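You operate a simulated robot arm through the tools that you are given. There is no shell and no other tool. Be economical: measure what you need, move in short steps, check, and stop when the job is done.

The job below is to be done with a simulated two-armed robot. You get a single attempt, and the scene is never put back.

TASK
Put the steel plate marked "G257" from the top of the plate table on the rusty steel plate and the steel plate marked "G527" on the small flat steel plate. Put one of the square collars from the top of the plate table on the top of the large grey steel plate. Press the zero button of the gauge three times. Take the cap off the grease pot and lay it down on the top of the low dark cabinet. Open the drawer of the extractor, take the thick plate with yellow edges and put it in the inside of the drawer of the extractor and shut the drawer again. Any order will do.

The check looks at the end state, three seconds after you hand in, the way a careful person would. Anything else that was tipped, shoved, dropped, spilled or broken makes it a failure. Lids that push on must go on centred and level and be pressed home; caps that screw on are set level and turned clockwise until they are tight.

THE ROBOT
Two 7-joint arms with two-finger grippers on one trunk, on a base that drives. Base frame: it is fixed to the floor where the robot stands at the start and does not move with it; the origin is under the middle of the robot, x ahead of it, y to its left, z up. Readings come in m, degrees, newtons and seconds.
The left shoulder is at the start at [0.097, 0.216, 1.095], the right one opposite. With the tool pointing down near the work surface each hand reaches from about 0.32 to 0.84 m from the robot's upright axis, wherever it stands, measured 20 degrees to its own side. Places, roughly: drawer of the extractor [-6.8, -0.4, 0.4]; grease pot [-8, -0.25, 1]; inside of the drawer of the extractor [-6.8, -0.4, 0.3]; rusty steel plate (8x8x2 cm) [0.8, 0.3, 0.9]; small flat steel plate (10x8x1 cm) [0.5, 0.3, 0.9]; square collar (4x4x2 cm) [0.5, 0.1, 0.9]; steel plate [0.75, 0, 0.75]; thick plate with yellow edges (8x6x2 cm) [-10, 0.7, 0.9]; top of the large grey steel plate [-1.9, 2.5, 0.9]; zero button of the gauge [0.8, 3.2, 1]. Payload 3.18 kg a hand.
The tool frame of a hand sits at the grasp point between the pads (the TCP): z along the fingers, y along the line on which they close. The tips reach 0.03 m beyond it. Largest opening 0.144 m; the body of the gripper starts 0.103 m behind the TCP.
Orientation is told as [roll, pitch, yaw] about the base's x, y, z axes, in that order, counted from this pose: with the fingers straight down and closing along the base's y, the tool's x points along the base's -x, its y along +y and its z along -z.

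THE INTERFACE
- The arms move only by the tool nudge_tool. It takes "left_targets", "right_targets" or both (then of equal length, played together; a hand with none holds still); each is a list of rows, each a list of 7 numbers: the turn, a rotation vector about the base's x, y, z in degrees, then the shift along the base's x, y, z in m, then the closure, from 0 (fully open) to 1 (shut). In form: [[ax, ay, az, dx, dy, dz, claw], ...]. A call has 1 to 20 rows; each row shifts and turns the commanded pose from where the row before left it. Rows are played at 5 a second. More than 0.05 m and 8.6 degrees between two rows, or a gripper value outside its range, and nothing of the call is played. Where a pose cannot be reached the arm comes as near as it can. A force on the tool above 40 N (or 10 N above the force at the start of the call, whichever is more), or a blocked arm, ends the call early, and 0.2 s more pass. The fingers move at their own pace and stop on an object; they squeeze with about 24 N. The grip force told is the motor's: it shows also when the fingers shut on nothing. Time passes only in rows, and 0.2 s behind the last, so rows that do not move let the fingers close. It gives the time, the measured TCP pose, the force on the tool (base axes), the opening and the grip force at its end, in the units of the frame above (readings bear some noise), with the torque about the TCP (base axes, N m) and any sound that the robot's microphone picked up, and new pictures: "show" is both (left out), scene, wrist or none (wrist: the cameras of the hands that moved).
- Cameras (640 x 400 px; columns grow to the right, rows downward): "scene" is now at [0.2058, -0.0009, 1.2882]; the picture's right is [-0.00, -1.00, 0.00], its down [-0.52, 0.00, -0.86] and it looks along [0.86, -0.00, -0.52] (base axes); focal length 261 px, centre (320, 200). "left" rides on the left gripper at [0.076, -0.016, -0.143] in its tool frame; the picture's right is [0.21, 0.98, 0.00], its down [-0.84, 0.18, -0.51] and it looks along [-0.50, 0.11, 0.86] (tool axes); focal length 218 px, centre (320, 200). "right" rides on the right gripper at [0.077, 0.016, -0.143] in its tool frame; the picture's right is [-0.21, 0.98, 0.00], its down [-0.84, -0.18, -0.51] and it looks along [-0.50, -0.11, 0.86] (tool axes); focal length 218 px, centre (320, 200). There is no depth. A picture from a camera that has moved, and an enlarged one, comes with that camera's place and axes in the base frame and with its lens.
- lift_body(by): slides the trunk up (or, below 0, down) by that many m; the arms and the scene camera ride with it, the base frame stays. It gives what a move gives, with no picture.
- base_move(legs): drives the robot by 1 to 6 legs, each [ahead, left, turn to the left] in m, m and degrees, along the robot's own axes; the way and the turn of a leg run together, so that a leg with both is an arc; at most 1.5 m and 180 degrees a leg. The arms and the cameras ride along, it lands a little off, and it stops where it bumps. It gives what a move gives, and a new picture of the scene camera.
- pan_tilt(pan, tilt): turns the head with the scene camera to pan (to the left, within 80 degrees either way) and tilt (down, from -29 to 69), counted from straight ahead of the robot. It gives what a move gives, and a new picture of the scene camera.
- enlarge(camera, box): a new picture of the part [left, top, right, bottom] of that camera's present view, enlarged. It takes no simulated time.
- sign_off(): hands the job in; it is judged then, once.

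Work in short steps. Places have to be worked out from the pictures, the camera data and where the tool is seen: move nearer, look again, correct. Check each grasp and each placing, and mend what went wrong. You have 186 turns and 260 pictures in all, those below and enlarged ones among them. Open the grippers and draw the arms clear of the work before you hand the job in, unless the task says otherwise; then end with one line.

The tools are called after "Emit:" as name(argument=value, ...) on one line, values as JSON. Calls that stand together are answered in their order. nudge_tool: Moves the arms, as the interface text tells. Its arguments: {"type":"object","properties":{"left_targets":{"type":"array","items":{"type":"array","items":{"type":"number"}}},"right_targets":{"type":"array","items":{"type":"array","items":{"type":"number"}}},"show":{"type":"string","enum":["both","scene","wrist","none"]}},"required":[]} The other tools are called the same way: lift_body (by) slides the trunk up or down; base_move (legs) drives the base; pan_tilt (pan, tilt) turns the head that bears the scene camera; enlarge (camera, box) takes an enlarged picture of a part of a camera's view; sign_off () hands the job in.

At the start:

```text
time_s: 0.0
left_eef_pos: [0.6165, 0.2494, 1.1098]
left_orientation: [0.1, 0.0, 0.0]
left_ft_force: [0.3, 0.3, -0.8]
left_moment: [0.0, -0.02, -0.01]
left_gripper_width: 0.1441
left_grasp_force: 0.0
right_eef_pos: [0.446, -0.2136, 1.1031]
right_orientation: [0.0, 0.2, -0.1]
right_ft_force: [-0.2, 0.5, 0.0]
right_moment: [-0.02, -0.03, 0.01]
right_gripper_width: 0.144
right_grasp_force: 0.1
trunk travel left (down, up): [-0.179, 0.191]
robot x, y, heading: [0.0005, 0.0007, 0.1]
head pan, tilt: [-0.1, 31.2]
```

scene: 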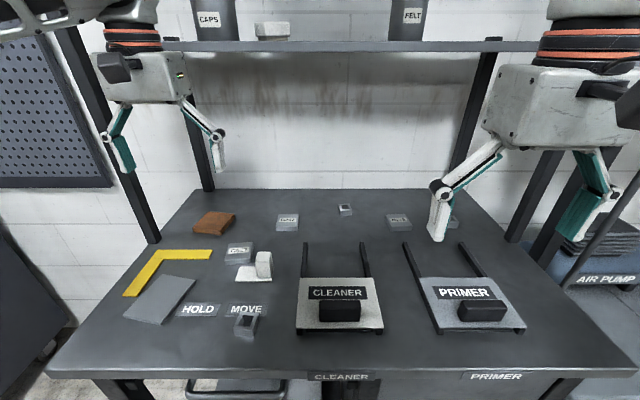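
right: 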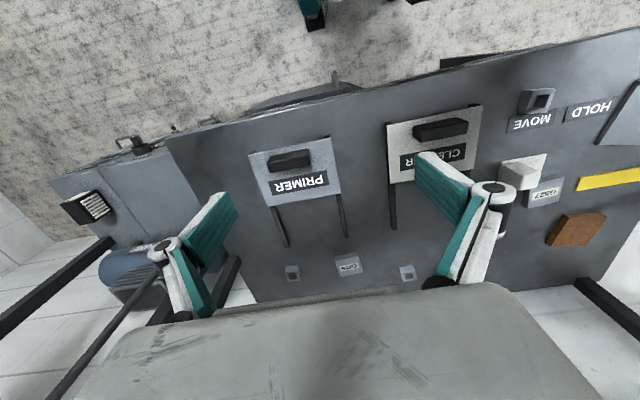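
left: 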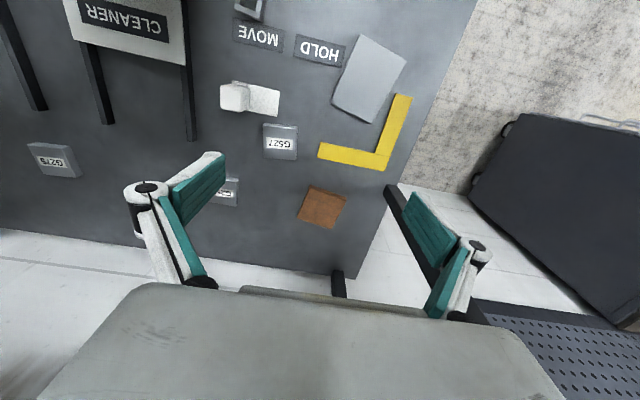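

I see several marked plates on the table; I enlarge the scene to read the marks.

Emit:
enlarge(camera="scene", box=[180, 190, 480, 350])

Emit:
enlarge(camera="scene", box=[110, 200, 290, 340])

```text
2.13 times, centred on (330, 270) of scene
camera zoom: at [0.2058, -0.0009, 1.2882], right [0.0, -1.0, 0.0], down [-0.52, 0.0, -0.86], along [0.86, 0.0, -0.52], focal length 557 px, centre (299, 51)
```

zoom: 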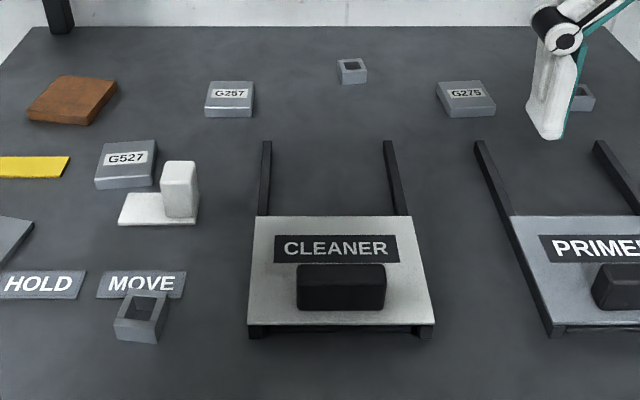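

```text
2.86 times, centred on (200, 270) of scene
camera zoom: at [0.2058, -0.0009, 1.2882], right [0.0, -1.0, 0.0], down [-0.52, 0.0, -0.86], along [0.86, 0.0, -0.52], focal length 746 px, centre (663, 0)
```

zoom: 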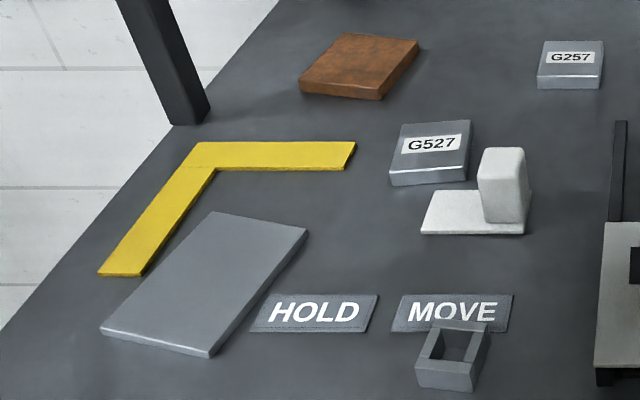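

The marks read G257, G527 and (decoy) G275. Triangulating gives the table top at about z 0.85, with G257 near (0.78, 0.09). I move the left hand above it to look closer.

Emit:
nudge_tool(left_targets=[[0, 0, 0, 0.027, -0.027, -0.01, 0.2], [0, 0, 0, 0.027, -0.027, -0.02, 0.3], [0, 0, 0, 0.027, -0.027, -0.02, 0.3], [0, 0, 0, 0.027, -0.027, -0.02, 0.3], [0, 0, 0, 0.027, -0.027, -0.02, 0.3], [0, 0, 0, 0.027, -0.027, -0.02, 0.3], [0, 0, 0, 0, 0, 0, 0.3]])

```text
time_s: 1.6
left_eef_pos: [0.7547, 0.1049, 0.9965]
left_orientation: [0.1, -0.1, -0.2]
left_ft_force: [0.1, -0.1, 0.0]
left_moment: [0.0, 0.0, -0.02]
left_gripper_width: 0.1008
left_grasp_force: 0.1
left hand out of reach, approached as far as the arm can: row 6
right_eef_pos: [0.4458, -0.2144, 1.1048]
right_orientation: [0.1, 0.0, 0.0]
right_ft_force: [0.3, -0.6, -0.4]
right_moment: [0.07, 0.02, 0.01]
right_gripper_width: 0.144
right_grasp_force: 0.0
trunk travel left (down, up): [-0.179, 0.191]
robot x, y, heading: [0.0025, -0.0012, -0.1]
head pan, tilt: [-0.1, 31.2]
camera scene: at [0.2053, -0.0025, 1.2884], right [0.0, -1.0, 0.0], down [-0.52, 0.0, -0.86], along [0.86, 0.0, -0.52], focal length 261 px, centre (320, 200)
camera left: at [0.6778, 0.0899, 1.1394], right [-0.21, 0.98, 0.0], down [0.84, 0.18, 0.51], along [0.5, 0.11, -0.86], focal length 218 px, centre (320, 200)
```

scene: 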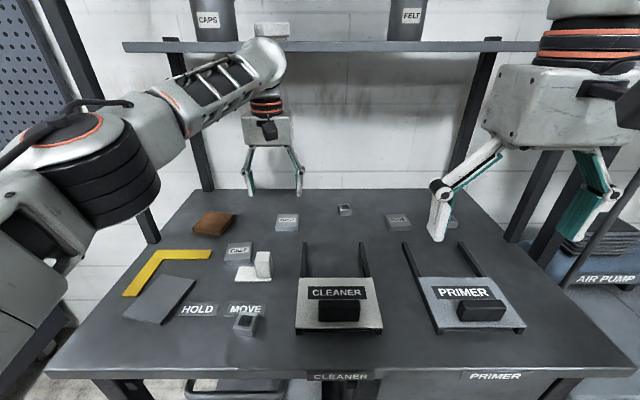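
left: 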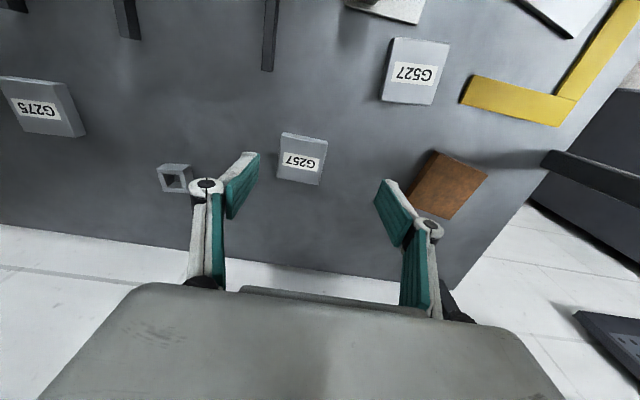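

G257 lies at (0.778, 0.088), at the edge of reach. I drive 8 cm ahead for margin.

Emit:
base_move(legs=[[0.08, 0, 0]])

```text
time_s: 2.7
left_eef_pos: [0.8041, 0.1086, 0.9853]
left_orientation: [0.0, 0.7, -0.7]
left_ft_force: [0.7, 0.4, 0.6]
left_moment: [0.01, 0.0, 0.0]
left_gripper_width: 0.1008
left_grasp_force: 0.2
right_eef_pos: [0.4993, -0.207, 1.1094]
right_orientation: [-0.3, -0.8, 0.1]
right_ft_force: [0.5, 0.2, -0.4]
right_moment: [0.01, -0.02, 0.0]
right_gripper_width: 0.1438
right_grasp_force: 0.1
trunk travel left (down, up): [-0.179, 0.191]
robot x, y, heading: [0.0692, -0.0, 0.1]
head pan, tilt: [-0.1, 31.2]
camera scene: at [0.2541, 0.0067, 1.2904], right [0.0, -1.0, 0.01], down [-0.5, -0.01, -0.86], along [0.86, 0.0, -0.5], focal length 261 px, centre (320, 200)
```

scene: 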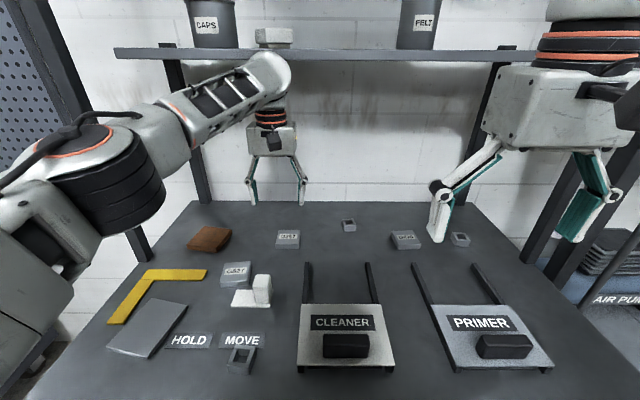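

Readings still swaying; I take a settled reading with a wrist picture.

Emit:
nudge_tool(left_targets=[[0, 0, 0, 0, 0, 0, 0.3], [0, 0, 0, 0, 0, 0, 0.3]], show="wrist")

```text
time_s: 3.3
left_eef_pos: [0.8088, 0.1065, 0.9781]
left_orientation: [0.2, 1.3, -0.8]
left_ft_force: [1.2, -0.1, -0.3]
left_moment: [-0.03, 0.0, 0.0]
left_gripper_width: 0.1008
left_grasp_force: 0.0
right_eef_pos: [0.507, -0.2104, 1.1094]
right_orientation: [-0.2, -0.3, 0.1]
right_ft_force: [-0.1, 0.8, -0.5]
right_moment: [0.01, 0.01, -0.02]
right_gripper_width: 0.1439
right_grasp_force: 0.1
trunk travel left (down, up): [-0.179, 0.191]
robot x, y, heading: [0.0684, 0.0, 0.2]
head pan, tilt: [-0.1, 31.2]
camera left: at [0.7362, 0.0907, 1.124], right [-0.19, 0.98, 0.01], down [0.86, 0.17, 0.49], along [0.48, 0.1, -0.87], focal length 218 px, centre (320, 200)
```

left: 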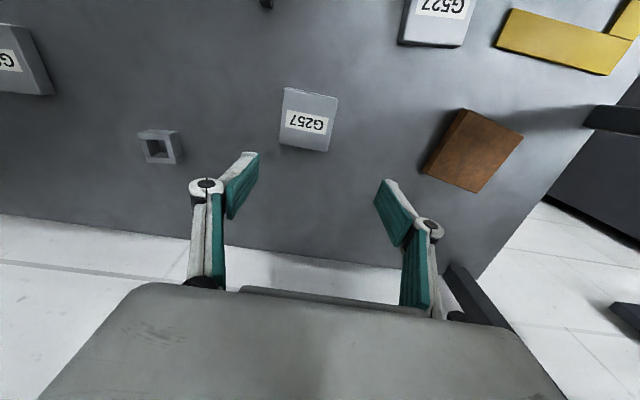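

G257 is about 6 cm square, axis-aligned, centred near (0.781, 0.086), and the rusty plate centre is near (0.781, 0.288), yawed about -11°. I move over G257 and partway down.

Emit:
nudge_tool(left_targets=[[0, 0, 0, -0.014, -0.01, -0.02, 0.3], [0, 0, 0, -0.014, -0.01, -0.02, 0.3], [0, 0, 0, 0, 0, -0.02, 0.3], [0, 0, 0, 0, 0, 0, 0.3]], show="wrist")

```text
time_s: 4.3
left_eef_pos: [0.7908, 0.0817, 0.9184]
left_orientation: [0.5, 1.5, -0.8]
left_ft_force: [-0.2, 0.5, -0.8]
left_moment: [0.01, 0.0, 0.0]
left_gripper_width: 0.1008
left_grasp_force: 0.1
right_eef_pos: [0.5139, -0.2128, 1.1048]
right_orientation: [0.0, 0.1, 0.1]
right_ft_force: [-0.5, -0.5, 0.5]
right_moment: [0.02, -0.01, -0.01]
right_gripper_width: 0.1438
right_grasp_force: 0.1
trunk travel left (down, up): [-0.179, 0.191]
robot x, y, heading: [0.07, -0.0001, -0.1]
head pan, tilt: [-0.1, 31.2]
camera left: at [0.7184, 0.0659, 1.0622], right [-0.2, 0.98, 0.01], down [0.86, 0.17, 0.49], along [0.48, 0.1, -0.87], focal length 218 px, centre (320, 200)
```

left: 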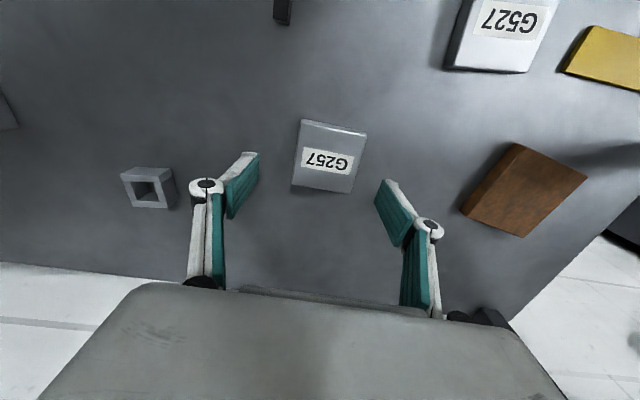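

Plate centre computes to (0.779, 0.089). I correct and descend to about z 0.882.

Emit:
nudge_tool(left_targets=[[0, -1.5, 0.8, -0.011, 0.007, -0.01, 0.3], [0, 0, 0, 0, 0, -0.014, 0.3], [0, 0, 0, 0, 0, -0.012, 0.3], [0, 0, 0, 0, 0, 0, 0.3]], show="wrist")

```text
time_s: 5.3
left_eef_pos: [0.78, 0.0899, 0.8835]
left_orientation: [0.3, -0.1, -0.1]
left_ft_force: [1.6, -0.6, 8.6]
left_moment: [-0.51, 0.0, 0.1]
left_gripper_width: 0.1037
left_grasp_force: 2.5
right_eef_pos: [0.515, -0.2149, 1.1041]
right_orientation: [-0.1, 0.1, 0.1]
right_ft_force: [-0.1, 0.7, -0.1]
right_moment: [0.0, 0.02, 0.01]
right_gripper_width: 0.1441
right_grasp_force: 0.0
trunk travel left (down, up): [-0.179, 0.191]
robot x, y, heading: [0.0673, 0.0022, 0.0]
head pan, tilt: [-0.1, 31.2]
camera left: at [0.7031, 0.0728, 1.0264], right [-0.21, 0.98, 0.01], down [0.84, 0.18, 0.51], along [0.5, 0.11, -0.86], focal length 218 px, centre (320, 200)
```

left: 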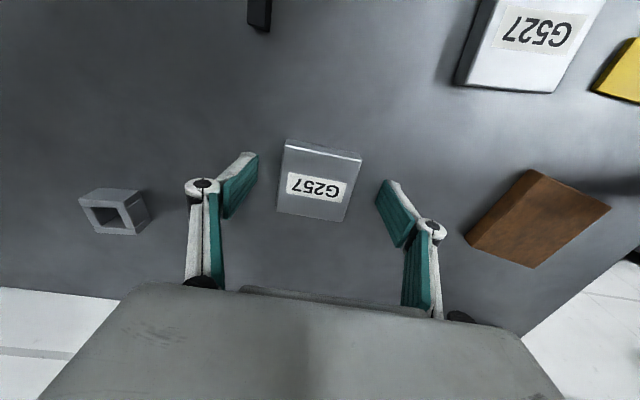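

The tips touch the table (about z 0.854). I raise 3 mm and close.

Emit:
nudge_tool(left_targets=[[0, 0, 0, -0.003, -0.001, 0.004, 0.35], [0, 0, 0, 0, 0, 0, 0.6], [0, 0, 0, 0, 0, 0, 0.9], [0, 0, 0, 0, 0, 0, 0.9], [0, 0, 0, 0, 0, 0, 0.9]], show="wrist")

```text
time_s: 6.5
left_eef_pos: [0.7759, 0.0858, 0.8895]
left_orientation: [0.2, -0.2, 0.0]
left_ft_force: [0.8, -14.3, 31.2]
left_moment: [-1.05, 0.18, 0.13]
left_gripper_width: 0.0577
left_grasp_force: 24.3
right_eef_pos: [0.5133, -0.2149, 1.1048]
right_orientation: [0.1, -0.2, 0.1]
right_ft_force: [0.0, 0.3, -0.3]
right_moment: [0.05, -0.01, -0.03]
right_gripper_width: 0.1438
right_grasp_force: 0.0
trunk travel left (down, up): [-0.179, 0.191]
robot x, y, heading: [0.0679, 0.0017, -0.0]
head pan, tilt: [-0.1, 31.2]
camera left: at [0.6982, 0.0693, 1.0322], right [-0.21, 0.98, 0.0], down [0.84, 0.18, 0.51], along [0.5, 0.11, -0.86], focal length 218 px, centre (320, 200)
```

left: 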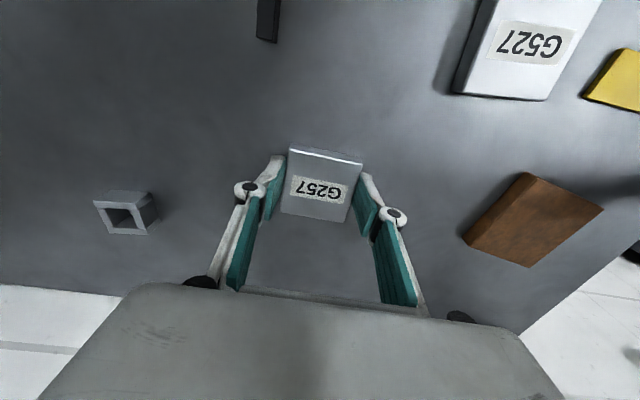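

Gripped (5.8 cm). I lift 7 cm.

Emit:
nudge_tool(left_targets=[[0, 0, 0, 0, 0, 0.02, 0.9], [0, 0, 0, 0, 0, 0.025, 0.9], [0, 0, 0, 0, 0, 0.025, 0.9], [0, 0, 0, 0, 0, 0, 0.9]], show="wrist")

```text
time_s: 7.5
left_eef_pos: [0.7781, 0.0877, 0.9535]
left_orientation: [0.5, 0.2, 0.1]
left_ft_force: [0.3, -0.2, -4.4]
left_moment: [-0.03, 0.05, -0.01]
left_gripper_width: 0.0578
left_grasp_force: 23.8
right_eef_pos: [0.516, -0.2137, 1.1027]
right_orientation: [0.1, 0.1, 0.1]
right_ft_force: [-0.5, -0.4, 0.5]
right_moment: [-0.01, 0.01, -0.01]
right_gripper_width: 0.144
right_grasp_force: 0.1
trunk travel left (down, up): [-0.179, 0.191]
robot x, y, heading: [0.069, -0.0004, 0.2]
head pan, tilt: [-0.1, 31.2]
camera left: at [0.7014, 0.0716, 1.0964], right [-0.21, 0.98, 0.01], down [0.84, 0.18, 0.51], along [0.49, 0.11, -0.86], focal length 218 px, centre (320, 200)
```

left: 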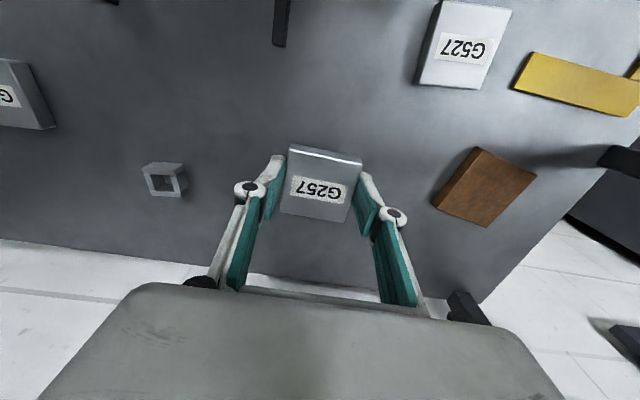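

Held cleanly. I carry it over the rusty plate at (0.780, 0.287), turning -10°.

Emit:
nudge_tool(left_targets=[[0, 0, -2, 0, 0.04, 0, 0.9], [0, 0, -2, 0, 0.04, 0, 0.9], [0, 0, -2, 0.001, 0.04, 0, 0.9], [0, 0, -2, 0.001, 0.04, 0, 0.9], [0, 0, -2, 0, 0.039, -0.01, 0.9], [0, 0, 0, 0, 0, 0, 0.9]], show="both")

```text
time_s: 8.9
left_eef_pos: [0.7743, 0.2888, 0.9427]
left_orientation: [0.4, 0.1, -10.1]
left_ft_force: [0.3, 0.3, -3.2]
left_moment: [0.0, 0.01, 0.03]
left_gripper_width: 0.0573
left_grasp_force: 24.1
right_eef_pos: [0.5156, -0.2156, 1.1037]
right_orientation: [0.0, 0.1, 0.1]
right_ft_force: [-0.6, -0.3, -0.4]
right_moment: [-0.01, -0.01, -0.01]
right_gripper_width: 0.1441
right_grasp_force: 0.2
trunk travel left (down, up): [-0.179, 0.191]
robot x, y, heading: [0.072, -0.0017, 0.1]
head pan, tilt: [-0.1, 31.2]
camera scene: at [0.2749, -0.0011, 1.2882], right [0.0, -1.0, 0.0], down [-0.52, 0.0, -0.85], along [0.85, 0.0, -0.52], focal length 261 px, centre (320, 200)
camera left: at [0.6962, 0.286, 1.0873], right [-0.03, 1.0, 0.01], down [0.86, 0.03, 0.51], along [0.51, 0.02, -0.86], focal length 218 px, centre (320, 200)
```

scene: 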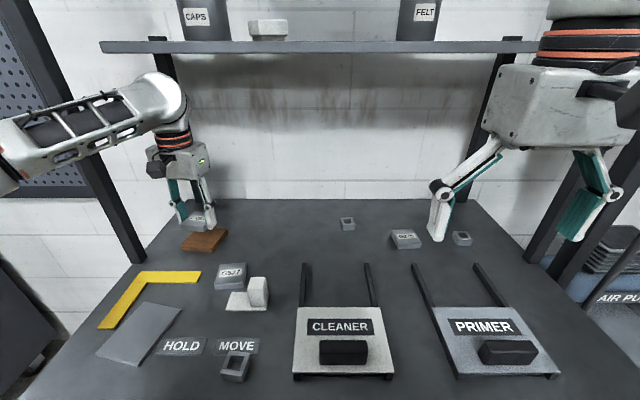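
left: 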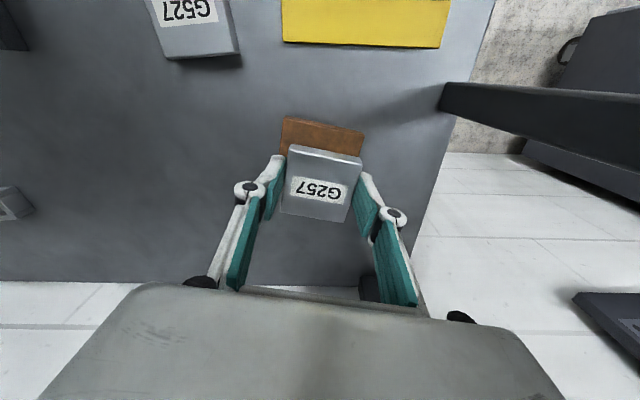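

Alignment is good; I shift (+4, -4 mm) and lower toward contact.

Emit:
nudge_tool(left_targets=[[0, 0, 2, 0.004, -0.003, -0.015, 0.9], [0, 0, 0, 0, 0, -0.012, 0.9], [0, 0, 0, 0, 0, -0.006, 0.9], [0, 0, 0, 0, 0, 0, 0.9]], show="wrist")

```text
time_s: 9.9
left_eef_pos: [0.781, 0.2868, 0.9127]
left_orientation: [0.4, 0.1, -8.0]
left_ft_force: [-0.6, -0.4, -3.7]
left_moment: [0.02, 0.0, -0.01]
left_gripper_width: 0.0578
left_grasp_force: 23.7
right_eef_pos: [0.5154, -0.2136, 1.1033]
right_orientation: [0.0, 0.0, 0.1]
right_ft_force: [0.6, -0.6, -0.3]
right_moment: [0.0, -0.01, -0.01]
right_gripper_width: 0.1441
right_grasp_force: 0.0
trunk travel left (down, up): [-0.179, 0.191]
robot x, y, heading: [0.069, -0.0034, -0.2]
head pan, tilt: [-0.1, 31.2]
camera left: at [0.7021, 0.2807, 1.0547], right [-0.07, 1.0, 0.01], down [0.86, 0.06, 0.51], along [0.51, 0.04, -0.86], focal length 218 px, centre (320, 200)
```

left: 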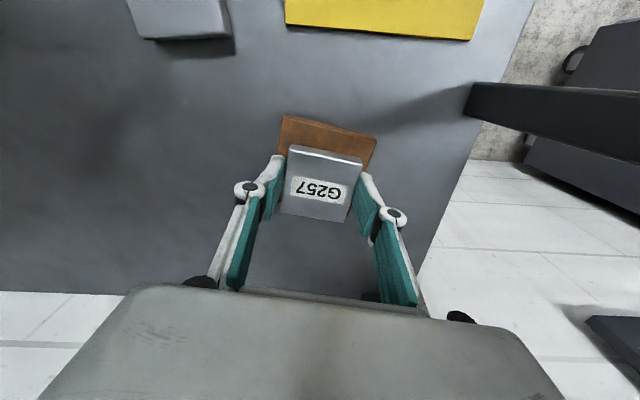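

Still not in contact; I lower in 3 mm steps.

Emit:
nudge_tool(left_targets=[[0, 0, -2, 0, 0, -0.003, 0.9], [0, 0, 0, 0, 0, -0.003, 0.9], [0, 0, 0, 0, 0, 0, 0.9]], show="none")

```text
time_s: 10.7
left_eef_pos: [0.7805, 0.2865, 0.9057]
left_orientation: [0.2, 0.1, -10.1]
left_ft_force: [-0.1, -0.1, -3.0]
left_moment: [-0.01, 0.06, -0.02]
left_gripper_width: 0.0576
left_grasp_force: 23.8
right_eef_pos: [0.5158, -0.2141, 1.1039]
right_orientation: [0.0, 0.1, 0.0]
right_ft_force: [0.5, -0.5, 0.3]
right_moment: [0.0, -0.02, 0.02]
right_gripper_width: 0.1442
right_grasp_force: 0.1
trunk travel left (down, up): [-0.179, 0.191]
robot x, y, heading: [0.0675, 0.0022, -0.0]
head pan, tilt: [-0.1, 31.2]
```

No contact yet; lower further.

Emit:
nudge_tool(left_targets=[[0, 0, 0, 0, 0, -0.002, 0.9], [0, 0, 0, 0, 0, -0.002, 0.9], [0, 0, 0, 0, 0, 0, 0.9]], show="none")

```text
time_s: 11.5
left_eef_pos: [0.7821, 0.2862, 0.9046]
left_orientation: [0.4, -0.3, -10.0]
left_ft_force: [-1.0, 3.9, 9.8]
left_moment: [-0.38, -0.01, 0.01]
left_gripper_width: 0.0576
left_grasp_force: 23.8
right_eef_pos: [0.5148, -0.2134, 1.104]
right_orientation: [0.0, 0.0, 0.1]
right_ft_force: [-0.7, 0.4, -0.3]
right_moment: [-0.05, 0.02, -0.01]
right_gripper_width: 0.1438
right_grasp_force: 0.0
trunk travel left (down, up): [-0.179, 0.191]
robot x, y, heading: [0.0689, 0.0029, 0.3]
head pan, tilt: [-0.1, 31.2]
```

Contact made (about +13 N change). I open and rise.

Emit:
nudge_tool(left_targets=[[0, 0, 0, 0, 0, 0.001, 0.5], [0, 0, 0, 0, 0, 0, 0.4], [0, 0, 0, 0, 0, 0.02, 0.35], [0, 0, 0, 0, 0, 0.04, 0.35], [0, 0, 0, 0, 0, 0.03, 0.35], [0, 0, 0, 0, 0, 0, 0.35]], show="wrist")

```text
time_s: 12.9
left_eef_pos: [0.7816, 0.2875, 0.9917]
left_orientation: [0.4, 0.3, -10.0]
left_ft_force: [0.1, 0.6, -0.3]
left_moment: [0.01, 0.05, -0.01]
left_gripper_width: 0.0936
left_grasp_force: 0.0
right_eef_pos: [0.5151, -0.2132, 1.1029]
right_orientation: [0.0, 0.1, 0.0]
right_ft_force: [-0.1, 0.1, -0.1]
right_moment: [0.02, -0.01, 0.01]
right_gripper_width: 0.1441
right_grasp_force: 0.3
trunk travel left (down, up): [-0.179, 0.191]
robot x, y, heading: [0.0695, 0.0019, 0.2]
head pan, tilt: [-0.1, 31.2]
camera left: at [0.703, 0.2841, 1.1353], right [-0.04, 1.0, 0.01], down [0.86, 0.03, 0.51], along [0.51, 0.02, -0.86], focal length 218 px, centre (320, 200)
```

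left: 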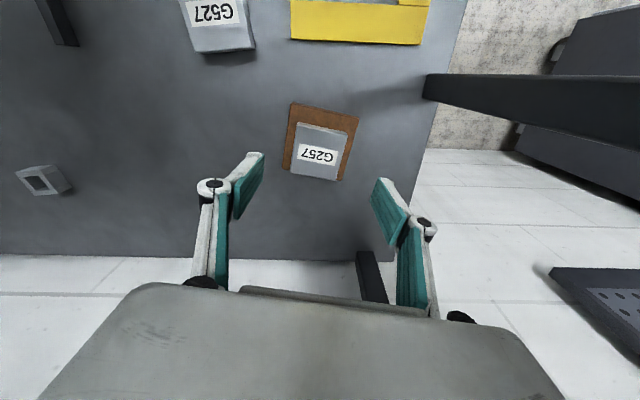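

G257 sits on the rusty plate. Next I move above G527 for a look.

Emit:
nudge_tool(left_targets=[[0, 0, 3.5, -0.035, -0.025, 0.01, 0.3], [0, 0, 3.5, -0.035, -0.025, 0, 0.3], [0, 0, 3, -0.035, -0.025, 0, 0.3], [0, 0, 0, -0.017, -0.02, 0, 0.3], [0, 0, 0, 0, 0, 0, 0.3]], show="both")

```text
time_s: 14.1
left_eef_pos: [0.6588, 0.1916, 0.9991]
left_orientation: [0.3, 0.2, 0.1]
left_ft_force: [-0.4, -0.1, 0.4]
left_moment: [-0.04, 0.0, 0.01]
left_gripper_width: 0.1008
left_grasp_force: 0.1
right_eef_pos: [0.5154, -0.2128, 1.1044]
right_orientation: [0.0, 0.2, 0.1]
right_ft_force: [-0.6, -0.2, -0.4]
right_moment: [-0.02, 0.04, -0.01]
right_gripper_width: 0.1441
right_grasp_force: 0.1
trunk travel left (down, up): [-0.179, 0.191]
robot x, y, heading: [0.0687, -0.0019, -0.0]
head pan, tilt: [-0.1, 31.2]
camera scene: at [0.2748, -0.0002, 1.2882], right [0.0, -1.0, 0.0], down [-0.52, 0.0, -0.85], along [0.85, 0.0, -0.52], focal length 261 px, centre (320, 200)
camera left: at [0.5831, 0.1743, 1.1427], right [-0.21, 0.98, 0.01], down [0.84, 0.18, 0.51], along [0.49, 0.11, -0.86], focal length 218 px, centre (320, 200)
```

scene: 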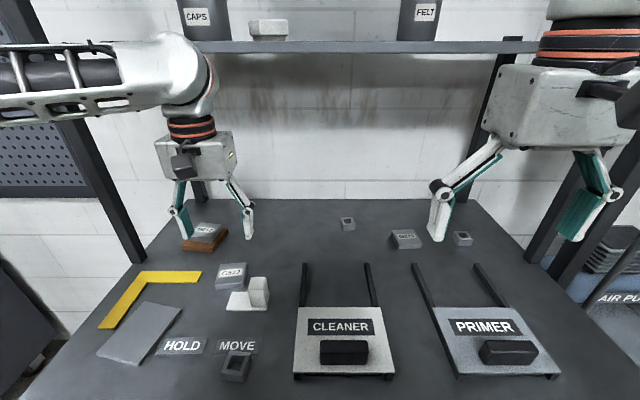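
left: 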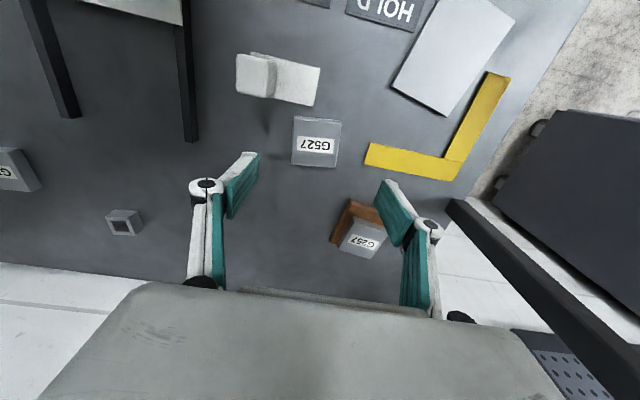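

G527 centre is (0.656, 0.186), yawed +8°; the white piece ends at x≈0.622, so the fingers (at x 0.644–0.668) will clear. I align and descend.

Emit:
nudge_tool(left_targets=[[0, 0, 4, -0.002, -0.003, -0.02, 0.3], [0, 0, 4, -0.001, -0.002, -0.03, 0.3], [0, 0, 0, 0, 0, -0.03, 0.3], [0, 0, 0, 0, 0, -0.02, 0.3], [0, 0, 0, 0, 0, 0, 0.3]], show="wrist")

```text
time_s: 15.3
left_eef_pos: [0.6583, 0.1851, 0.9014]
left_orientation: [0.3, 0.0, 7.9]
left_ft_force: [-0.3, -0.3, -0.6]
left_moment: [0.01, -0.03, 0.0]
left_gripper_width: 0.1007
left_grasp_force: 0.0
right_eef_pos: [0.5153, -0.2141, 1.1041]
right_orientation: [0.0, 0.1, 0.2]
right_ft_force: [-0.2, -0.2, -0.2]
right_moment: [0.01, 0.02, 0.04]
right_gripper_width: 0.144
right_grasp_force: 0.1
trunk travel left (down, up): [-0.179, 0.191]
robot x, y, heading: [0.0713, -0.0034, -0.0]
head pan, tilt: [-0.1, 31.2]
camera left: at [0.5843, 0.1585, 1.0444], right [-0.34, 0.94, 0.01], down [0.81, 0.29, 0.51], along [0.48, 0.18, -0.86], focal length 218 px, centre (320, 200)
```

left: 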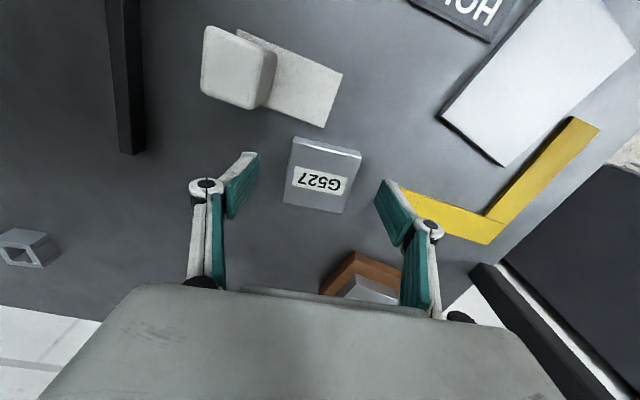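

Centred. I lower 9 mm, close, and wait.

Emit:
nudge_tool(left_targets=[[0, 0, 0, -0.002, 0, -0.009, 0.35], [0, 0, 0, 0, 0, 0, 0.6], [0, 0, 0, 0, 0, 0, 0.9], [0, 0, 0, 0, 0, 0, 0.9], [0, 0, 0, 0, 0, 0.02, 0.9], [0, 0, 0, 0, 0, 0.03, 0.9], [0, 0, 0, 0, 0, 0.02, 0.9], [0, 0, 0, 0, 0, 0, 0.9]], show="wrist")

```text
time_s: 17.1
left_eef_pos: [0.6551, 0.1861, 0.96]
left_orientation: [0.4, 0.2, 8.0]
left_ft_force: [-0.2, -0.3, -4.6]
left_moment: [0.02, 0.0, 0.0]
left_gripper_width: 0.0578
left_grasp_force: 24.0
right_eef_pos: [0.5165, -0.2132, 1.1026]
right_orientation: [-0.1, 0.1, 0.1]
right_ft_force: [-0.7, -0.1, 0.5]
right_moment: [0.05, 0.01, 0.0]
right_gripper_width: 0.1439
right_grasp_force: 0.0
trunk travel left (down, up): [-0.179, 0.191]
robot x, y, heading: [0.0696, 0.0003, -0.2]
head pan, tilt: [-0.1, 31.2]
camera left: at [0.5817, 0.1591, 1.1034], right [-0.34, 0.94, 0.01], down [0.81, 0.29, 0.51], along [0.47, 0.18, -0.86], focal length 218 px, centre (320, 200)
```

left: 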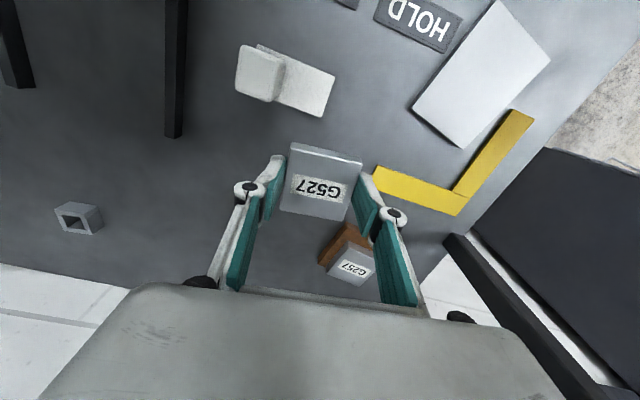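

G527 held. The small flat plate centre computes to (0.538, 0.310), yaw -14°. I carry it there, turning -22°.

Emit:
nudge_tool(left_targets=[[0, 0, -5.5, -0.029, 0.031, 0.005, 0.9], [0, 0, -5.5, -0.029, 0.031, 0, 0.9], [0, 0, -5.5, -0.029, 0.031, 0, 0.9], [0, 0, -5.5, -0.03, 0.031, 0, 0.9], [0, 0, 0, 0, 0, 0, 0.9]], show="both")

```text
time_s: 18.3
left_eef_pos: [0.5393, 0.3095, 0.9675]
left_orientation: [0.4, 0.2, -14.2]
left_ft_force: [1.8, -0.6, -3.9]
left_moment: [0.01, 0.02, 0.01]
left_gripper_width: 0.0578
left_grasp_force: 24.1
right_eef_pos: [0.5165, -0.2134, 1.1028]
right_orientation: [0.0, 0.1, 0.1]
right_ft_force: [-0.5, -0.1, -0.4]
right_moment: [0.01, 0.01, 0.0]
right_gripper_width: 0.1441
right_grasp_force: 0.1
trunk travel left (down, up): [-0.179, 0.191]
robot x, y, heading: [0.0705, 0.001, 0.2]
head pan, tilt: [-0.1, 31.2]
camera scene: at [0.2755, -0.001, 1.288], right [0.0, -1.0, 0.0], down [-0.52, 0.0, -0.85], along [0.85, 0.0, -0.52], focal length 261 px, centre (320, 200)
camera left: at [0.4611, 0.312, 1.1106], right [0.04, 1.0, 0.01], down [0.86, -0.03, 0.51], along [0.51, -0.01, -0.86], focal length 218 px, centre (320, 200)
```

scene: 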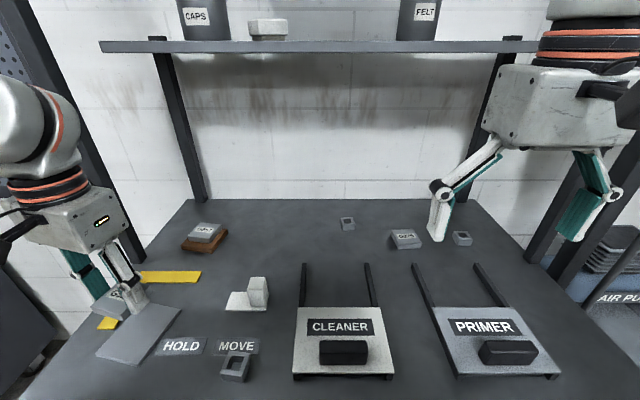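
left: 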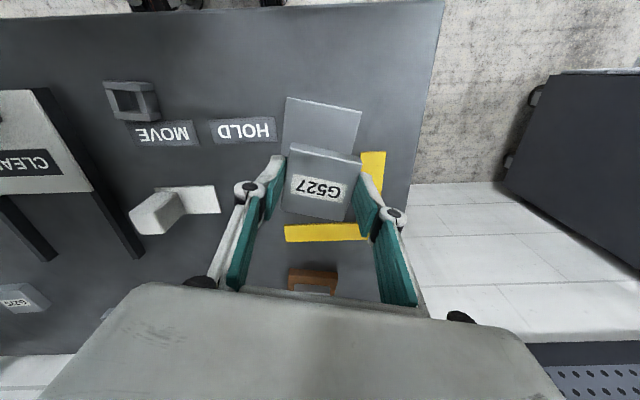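

Well over the flat plate. I lower to about z 0.91.

Emit:
nudge_tool(left_targets=[[0, 0, 0, 0.001, -0.001, -0.02, 0.9], [0, 0, 0, 0, 0, -0.02, 0.9], [0, 0, 0, 0, 0, -0.015, 0.9], [0, 0, 0, 0, 0, 0, 0.9]], show="none")

Emit:
nudge_tool(left_targets=[[0, 0, 0, 0, 0, -0.003, 0.9], [0, 0, 0, 0, 0, -0.003, 0.9], [0, 0, 0, 0, 0, 0, 0.9]], show="none")

```text
time_s: 19.3
left_eef_pos: [0.5397, 0.3096, 0.9128]
left_orientation: [0.4, 0.1, -13.9]
left_ft_force: [0.0, -0.3, -4.4]
left_moment: [0.01, 0.02, 0.02]
left_gripper_width: 0.0578
left_grasp_force: 23.8
right_eef_pos: [0.5158, -0.2136, 1.1048]
right_orientation: [0.1, 0.2, 0.2]
right_ft_force: [-0.5, -0.3, 0.3]
right_moment: [0.01, 0.01, 0.01]
right_gripper_width: 0.1441
right_grasp_force: 0.1
trunk travel left (down, up): [-0.179, 0.191]
robot x, y, heading: [0.0705, 0.0025, 0.1]
head pan, tilt: [-0.1, 31.2]
```

```text
time_s: 20.1
left_eef_pos: [0.5411, 0.3083, 0.9072]
left_orientation: [0.4, 0.1, -14.0]
left_ft_force: [-0.3, -0.8, -4.2]
left_moment: [0.01, 0.02, -0.03]
left_gripper_width: 0.0578
left_grasp_force: 24.1
right_eef_pos: [0.5149, -0.2136, 1.1023]
right_orientation: [0.0, 0.1, 0.0]
right_ft_force: [0.5, 0.6, 0.2]
right_moment: [-0.02, 0.02, 0.0]
right_gripper_width: 0.1439
right_grasp_force: 0.1
trunk travel left (down, up): [-0.179, 0.191]
robot x, y, heading: [0.0719, -0.003, -0.1]
head pan, tilt: [-0.1, 31.2]
```

No contact yet; two more small lowers.

Emit:
nudge_tool(left_targets=[[0, 0, 0, 0, 0, -0.003, 0.9], [0, 0, 0, 0, 0, -0.002, 0.9], [0, 0, 0, 0, 0, 0, 0.9]], show="none")

```text
time_s: 20.9
left_eef_pos: [0.5399, 0.308, 0.9007]
left_orientation: [0.4, 0.3, -14.0]
left_ft_force: [-0.4, -0.2, -4.0]
left_moment: [0.0, 0.02, -0.01]
left_gripper_width: 0.0579
left_grasp_force: 23.9
right_eef_pos: [0.5173, -0.2131, 1.1029]
right_orientation: [0.0, 0.1, 0.1]
right_ft_force: [0.9, 0.9, -0.3]
right_moment: [-0.01, 0.0, -0.03]
right_gripper_width: 0.144
right_grasp_force: 0.1
trunk travel left (down, up): [-0.179, 0.191]
robot x, y, heading: [0.0675, 0.0026, 0.1]
head pan, tilt: [-0.1, 31.2]
```

Continue lowering.

Emit:
nudge_tool(left_targets=[[0, 0, 0, 0, 0, -0.002, 0.9], [0, 0, 0, 0, 0, -0.002, 0.9], [0, 0, 0, 0, 0, 0, 0.9]], show="none")

```text
time_s: 21.7
left_eef_pos: [0.5406, 0.3078, 0.9]
left_orientation: [0.3, -0.1, -14.0]
left_ft_force: [-2.6, -0.2, 7.5]
left_moment: [-0.05, 0.38, -0.02]
left_gripper_width: 0.0576
left_grasp_force: 23.8
right_eef_pos: [0.514, -0.2124, 1.1043]
right_orientation: [0.0, 0.0, 0.2]
right_ft_force: [0.3, 0.3, -1.1]
right_moment: [0.0, 0.01, 0.01]
right_gripper_width: 0.1438
right_grasp_force: 0.2
trunk travel left (down, up): [-0.179, 0.191]
robot x, y, heading: [0.0697, -0.002, 0.1]
head pan, tilt: [-0.1, 31.2]
```

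Contact. I release and rise.

Emit:
nudge_tool(left_targets=[[0, 0, 0, 0, 0, 0.001, 0.5], [0, 0, 0, 0, 0, 0, 0.4], [0, 0, 0, 0, 0, 0.02, 0.35], [0, 0, 0, 0, 0, 0.04, 0.35], [0, 0, 0, 0, 0, 0.04, 0.35], [0, 0, 0, 0, 0, 0, 0.35]], show="wrist")

```text
time_s: 23.1
left_eef_pos: [0.5411, 0.3079, 1.0001]
left_orientation: [0.4, 0.1, -14.1]
left_ft_force: [0.2, -0.2, 0.9]
left_moment: [-0.03, -0.03, 0.05]
left_gripper_width: 0.0936
left_grasp_force: 0.1
right_eef_pos: [0.5158, -0.2125, 1.1025]
right_orientation: [0.1, 0.1, 0.0]
right_ft_force: [0.4, 0.0, -0.4]
right_moment: [0.02, -0.01, 0.03]
right_gripper_width: 0.1442
right_grasp_force: 0.1
trunk travel left (down, up): [-0.179, 0.191]
robot x, y, heading: [0.0695, -0.003, -0.0]
head pan, tilt: [-0.1, 31.2]
camera left: at [0.4624, 0.3102, 1.1438], right [0.03, 1.0, 0.01], down [0.86, -0.03, 0.51], along [0.51, -0.01, -0.86], focal length 218 px, centre (320, 200)
```

left: 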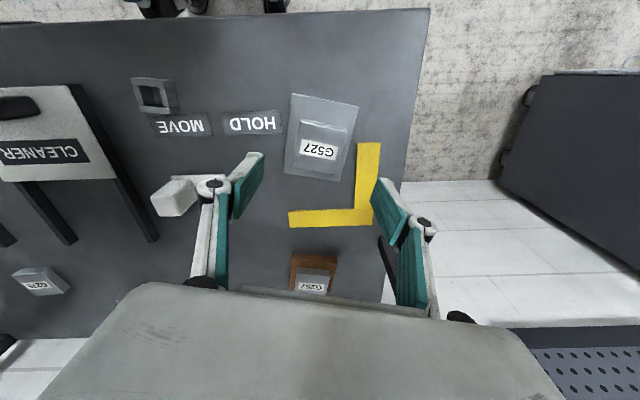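

Both plates are placed. Now the collar near (0.48, 0.13); I move over it.

Emit:
nudge_tool(left_targets=[[0, 0, 4, -0.012, -0.044, 0, 0.35], [0, 0, 4, -0.012, -0.044, 0, 0.45], [0, 0, 4, -0.013, -0.044, 0, 0.45], [0, 0, 2, -0.013, -0.044, 0, 0.45], [0, 0, 0, 0, 0, 0, 0.45]], show="wrist")

```text
time_s: 24.3
left_eef_pos: [0.4861, 0.1352, 1.001]
left_orientation: [0.3, 0.1, 0.0]
left_ft_force: [-1.0, -0.1, 0.7]
left_moment: [-0.05, -0.01, 0.01]
left_gripper_width: 0.079
left_grasp_force: 0.0
right_eef_pos: [0.516, -0.2127, 1.1035]
right_orientation: [0.0, 0.1, 0.2]
right_ft_force: [0.5, 0.4, 0.3]
right_moment: [-0.02, 0.01, 0.01]
right_gripper_width: 0.1438
right_grasp_force: 0.0
trunk travel left (down, up): [-0.179, 0.191]
robot x, y, heading: [0.0695, 0.0004, 0.1]
head pan, tilt: [-0.1, 31.2]
camera left: at [0.4095, 0.1189, 1.1436], right [-0.21, 0.98, 0.01], down [0.84, 0.18, 0.51], along [0.49, 0.11, -0.86], focal length 218 px, centre (320, 200)
```

left: 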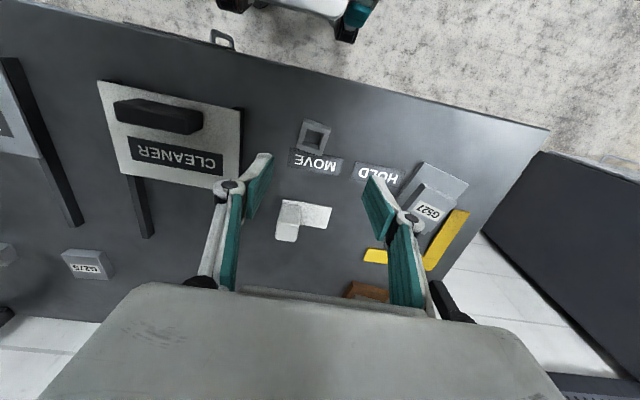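

Collar centre (0.4745, 0.128), nearly square to the axes. I lower over it.

Emit:
nudge_tool(left_targets=[[0, 0, -4, -0.011, -0.007, -0.02, 0.45], [0, 0, 0, 0, 0, -0.03, 0.45], [0, 0, 0, 0, 0, -0.03, 0.45], [0, 0, 0, 0, 0, -0.02, 0.45], [0, 0, 0, 0, 0, 0, 0.45]], show="wrist")

```text
time_s: 25.5
left_eef_pos: [0.4759, 0.1263, 0.9014]
left_orientation: [0.5, 0.1, -4.0]
left_ft_force: [-0.6, 0.1, -0.4]
left_moment: [0.01, 0.0, -0.01]
left_gripper_width: 0.0791
left_grasp_force: 0.0
right_eef_pos: [0.5152, -0.2136, 1.1036]
right_orientation: [0.0, 0.1, 0.2]
right_ft_force: [-0.3, 0.7, 0.3]
right_moment: [0.03, -0.01, -0.02]
right_gripper_width: 0.1438
right_grasp_force: 0.1
trunk travel left (down, up): [-0.179, 0.191]
robot x, y, heading: [0.071, 0.0025, -0.1]
head pan, tilt: [-0.1, 31.2]
camera left: at [0.3992, 0.1147, 1.0433], right [-0.14, 0.99, 0.01], down [0.85, 0.12, 0.51], along [0.5, 0.08, -0.86], focal length 218 px, centre (320, 200)
```

left: 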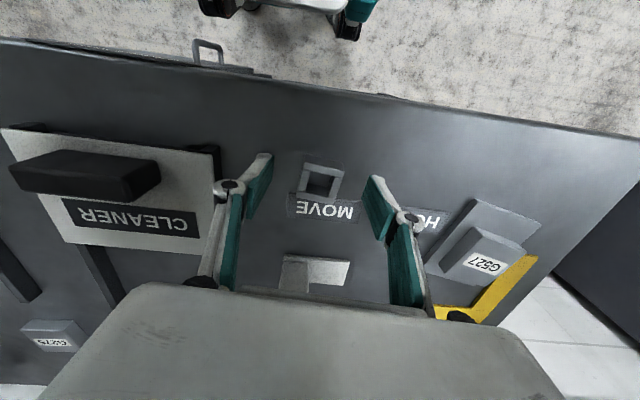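

Centred. Lower 9 mm, close, lift.

Emit:
nudge_tool(left_targets=[[0, 0, 0, 0.001, 0, -0.009, 0.5], [0, 0, 0, 0, 0, 0, 0.7], [0, 0, 0, 0, 0, 0, 0.95], [0, 0, 0, 0, 0, 0, 0.95], [0, 0, 0, 0, 0, 0.02, 0.95], [0, 0, 0, 0, 0, 0.03, 0.95], [0, 0, 0, 0, 0, 0.04, 0.95], [0, 0, 0, 0, 0, 0.04, 0.95], [0, 0, 0, 0, 0, 0, 0.95]], show="both")

```text
time_s: 27.5
left_eef_pos: [0.4792, 0.1223, 1.0205]
left_orientation: [0.4, 0.1, -4.0]
left_ft_force: [0.0, -0.8, -1.6]
left_moment: [0.01, 0.01, -0.01]
left_gripper_width: 0.0337
left_grasp_force: 24.0
right_eef_pos: [0.5152, -0.2114, 1.1039]
right_orientation: [-0.1, 0.1, 0.1]
right_ft_force: [-0.3, -0.6, -0.6]
right_moment: [-0.01, 0.05, 0.02]
right_gripper_width: 0.1441
right_grasp_force: 0.0
trunk travel left (down, up): [-0.179, 0.191]
robot x, y, heading: [0.0683, -0.0023, 0.0]
head pan, tilt: [-0.1, 31.2]
camera scene: at [0.2753, -0.0003, 1.288], right [0.0, -1.0, 0.0], down [-0.52, 0.0, -0.85], along [0.85, 0.0, -0.52], focal length 261 px, centre (320, 200)
camera left: at [0.403, 0.1109, 1.1643], right [-0.14, 0.99, 0.01], down [0.85, 0.12, 0.51], along [0.5, 0.08, -0.86], focal length 218 px, centre (320, 200)
```

scene: 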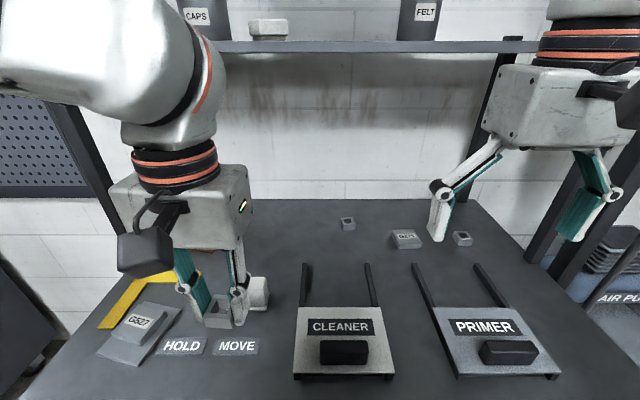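
left: 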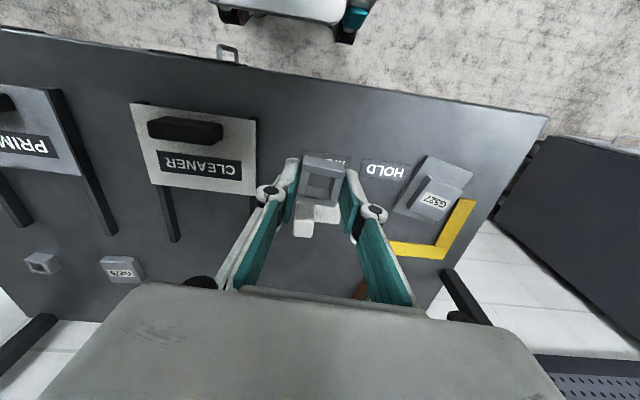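

Collar held. I back away from the table before turning toward the large grey plate.

Emit:
base_move(legs=[[-0.6, 0, 0]])

Emit:
pan_tilt(pan=75, tilt=15)

```text
time_s: 30.8
left_eef_pos: [-0.1191, 0.1225, 1.0215]
left_orientation: [0.4, 0.2, -3.0]
left_ft_force: [0.0, 0.7, -1.2]
left_moment: [-0.01, -0.05, 0.0]
left_gripper_width: 0.0341
left_grasp_force: 23.6
right_eef_pos: [-0.0785, -0.2124, 1.1034]
right_orientation: [0.0, 0.0, 1.1]
right_ft_force: [-1.1, 0.6, -0.1]
right_moment: [-0.02, -0.05, 0.04]
right_gripper_width: 0.1438
right_grasp_force: 0.1
trunk travel left (down, up): [-0.179, 0.191]
robot x, y, heading: [-0.5323, -0.0053, 1.0]
head pan, tilt: [-0.1, 31.2]
camera scene: at [-0.3222, -0.0035, 1.2882], right [0.02, -1.0, 0.0], down [-0.52, -0.01, -0.86], along [0.86, 0.01, -0.52], focal length 261 px, centre (320, 200)
```

scene: 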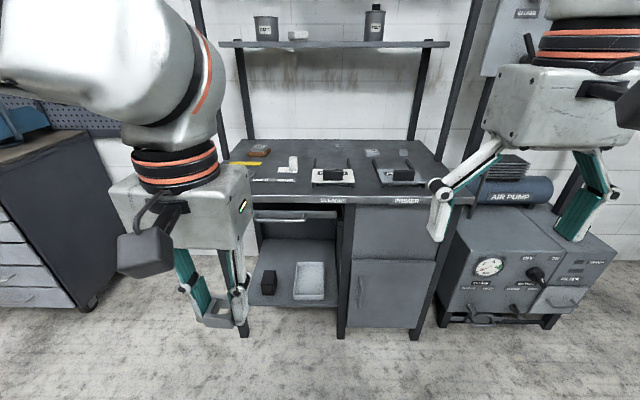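

```text
time_s: 32.3
left_eef_pos: [-0.12, 0.1233, 1.0214]
left_orientation: [0.4, 0.1, -3.0]
left_ft_force: [0.2, 0.1, -1.3]
left_moment: [0.01, -0.04, 0.02]
left_gripper_width: 0.0336
left_grasp_force: 23.8
right_eef_pos: [-0.0776, -0.2111, 1.1039]
right_orientation: [0.1, 0.0, 1.0]
right_ft_force: [1.0, 0.0, 0.3]
right_moment: [0.01, 0.03, 0.01]
right_gripper_width: 0.144
right_grasp_force: 0.1
trunk travel left (down, up): [-0.179, 0.191]
robot x, y, heading: [-0.5302, -0.0087, 1.0]
head pan, tilt: [75.0, 15.0]
camera scene: at [-0.3892, 0.0856, 1.3144], right [0.97, -0.24, 0.0], down [-0.06, -0.25, -0.97], along [0.23, 0.94, -0.26], focal length 261 px, centre (320, 200)
```

scene: 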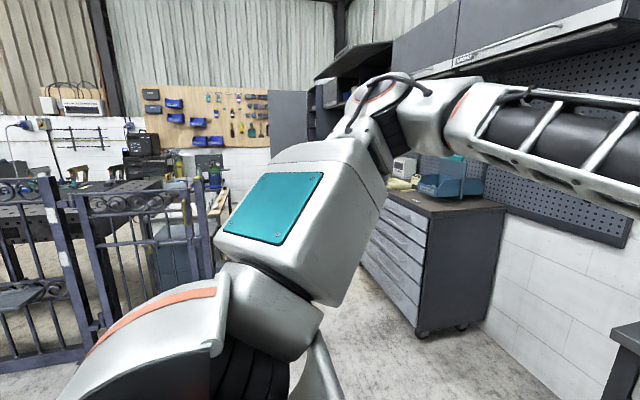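

A gate/fence and a table lie to the left. I turn the robot 100° left and look level.

Emit:
base_move(legs=[[0, 0, 100]])

Emit:
pan_tilt(pan=0, tilt=15)

```text
time_s: 36.8
left_eef_pos: [-0.7039, 0.3844, 1.0202]
left_orientation: [0.5, 0.1, 93.6]
left_ft_force: [0.6, -1.2, -0.6]
left_moment: [0.0, 0.0, 0.0]
left_gripper_width: 0.0335
left_grasp_force: 24.2
right_eef_pos: [-0.3759, 0.4653, 1.1018]
right_orientation: [0.0, 0.1, 97.7]
right_ft_force: [0.2, -0.1, 0.6]
right_moment: [0.02, 0.03, -0.02]
right_gripper_width: 0.1442
right_grasp_force: 0.1
trunk travel left (down, up): [-0.179, 0.191]
robot x, y, heading: [-0.5303, -0.0095, 97.6]
head pan, tilt: [75.0, 15.0]
camera scene: at [-0.6345, 0.1179, 1.3144], right [0.13, 0.99, 0.0], down [0.26, -0.03, -0.97], along [-0.96, 0.12, -0.26], focal length 261 px, centre (320, 200)
```

scene: 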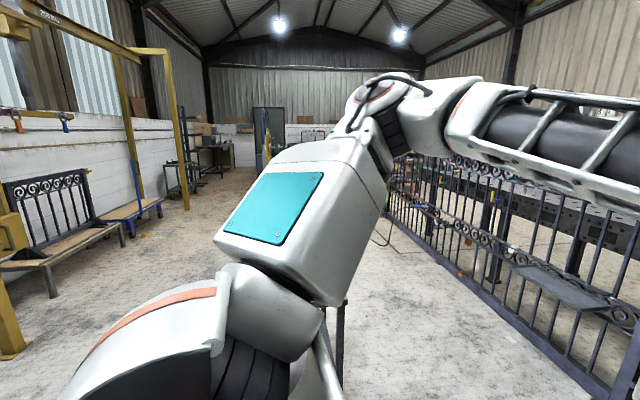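

```text
time_s: 38.3
left_eef_pos: [-0.7027, 0.3854, 1.0219]
left_orientation: [0.4, 0.2, 93.6]
left_ft_force: [-0.2, -0.3, -1.0]
left_moment: [-0.02, -0.01, 0.01]
left_gripper_width: 0.034
left_grasp_force: 24.6
right_eef_pos: [-0.3742, 0.4651, 1.1042]
right_orientation: [0.0, 0.1, 97.8]
right_ft_force: [0.7, 0.5, 0.0]
right_moment: [0.01, -0.01, 0.02]
right_gripper_width: 0.1439
right_grasp_force: 0.0
trunk travel left (down, up): [-0.179, 0.191]
robot x, y, heading: [-0.5265, -0.0073, 97.6]
head pan, tilt: [0.0, 15.0]
camera scene: at [-0.5543, 0.1987, 1.3144], right [0.99, 0.14, 0.0], down [0.04, -0.26, -0.97], along [-0.13, 0.96, -0.26], focal length 261 px, centre (320, 200)
```

scene: 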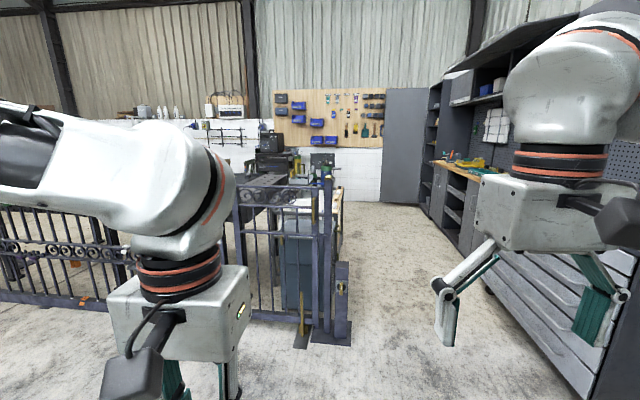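

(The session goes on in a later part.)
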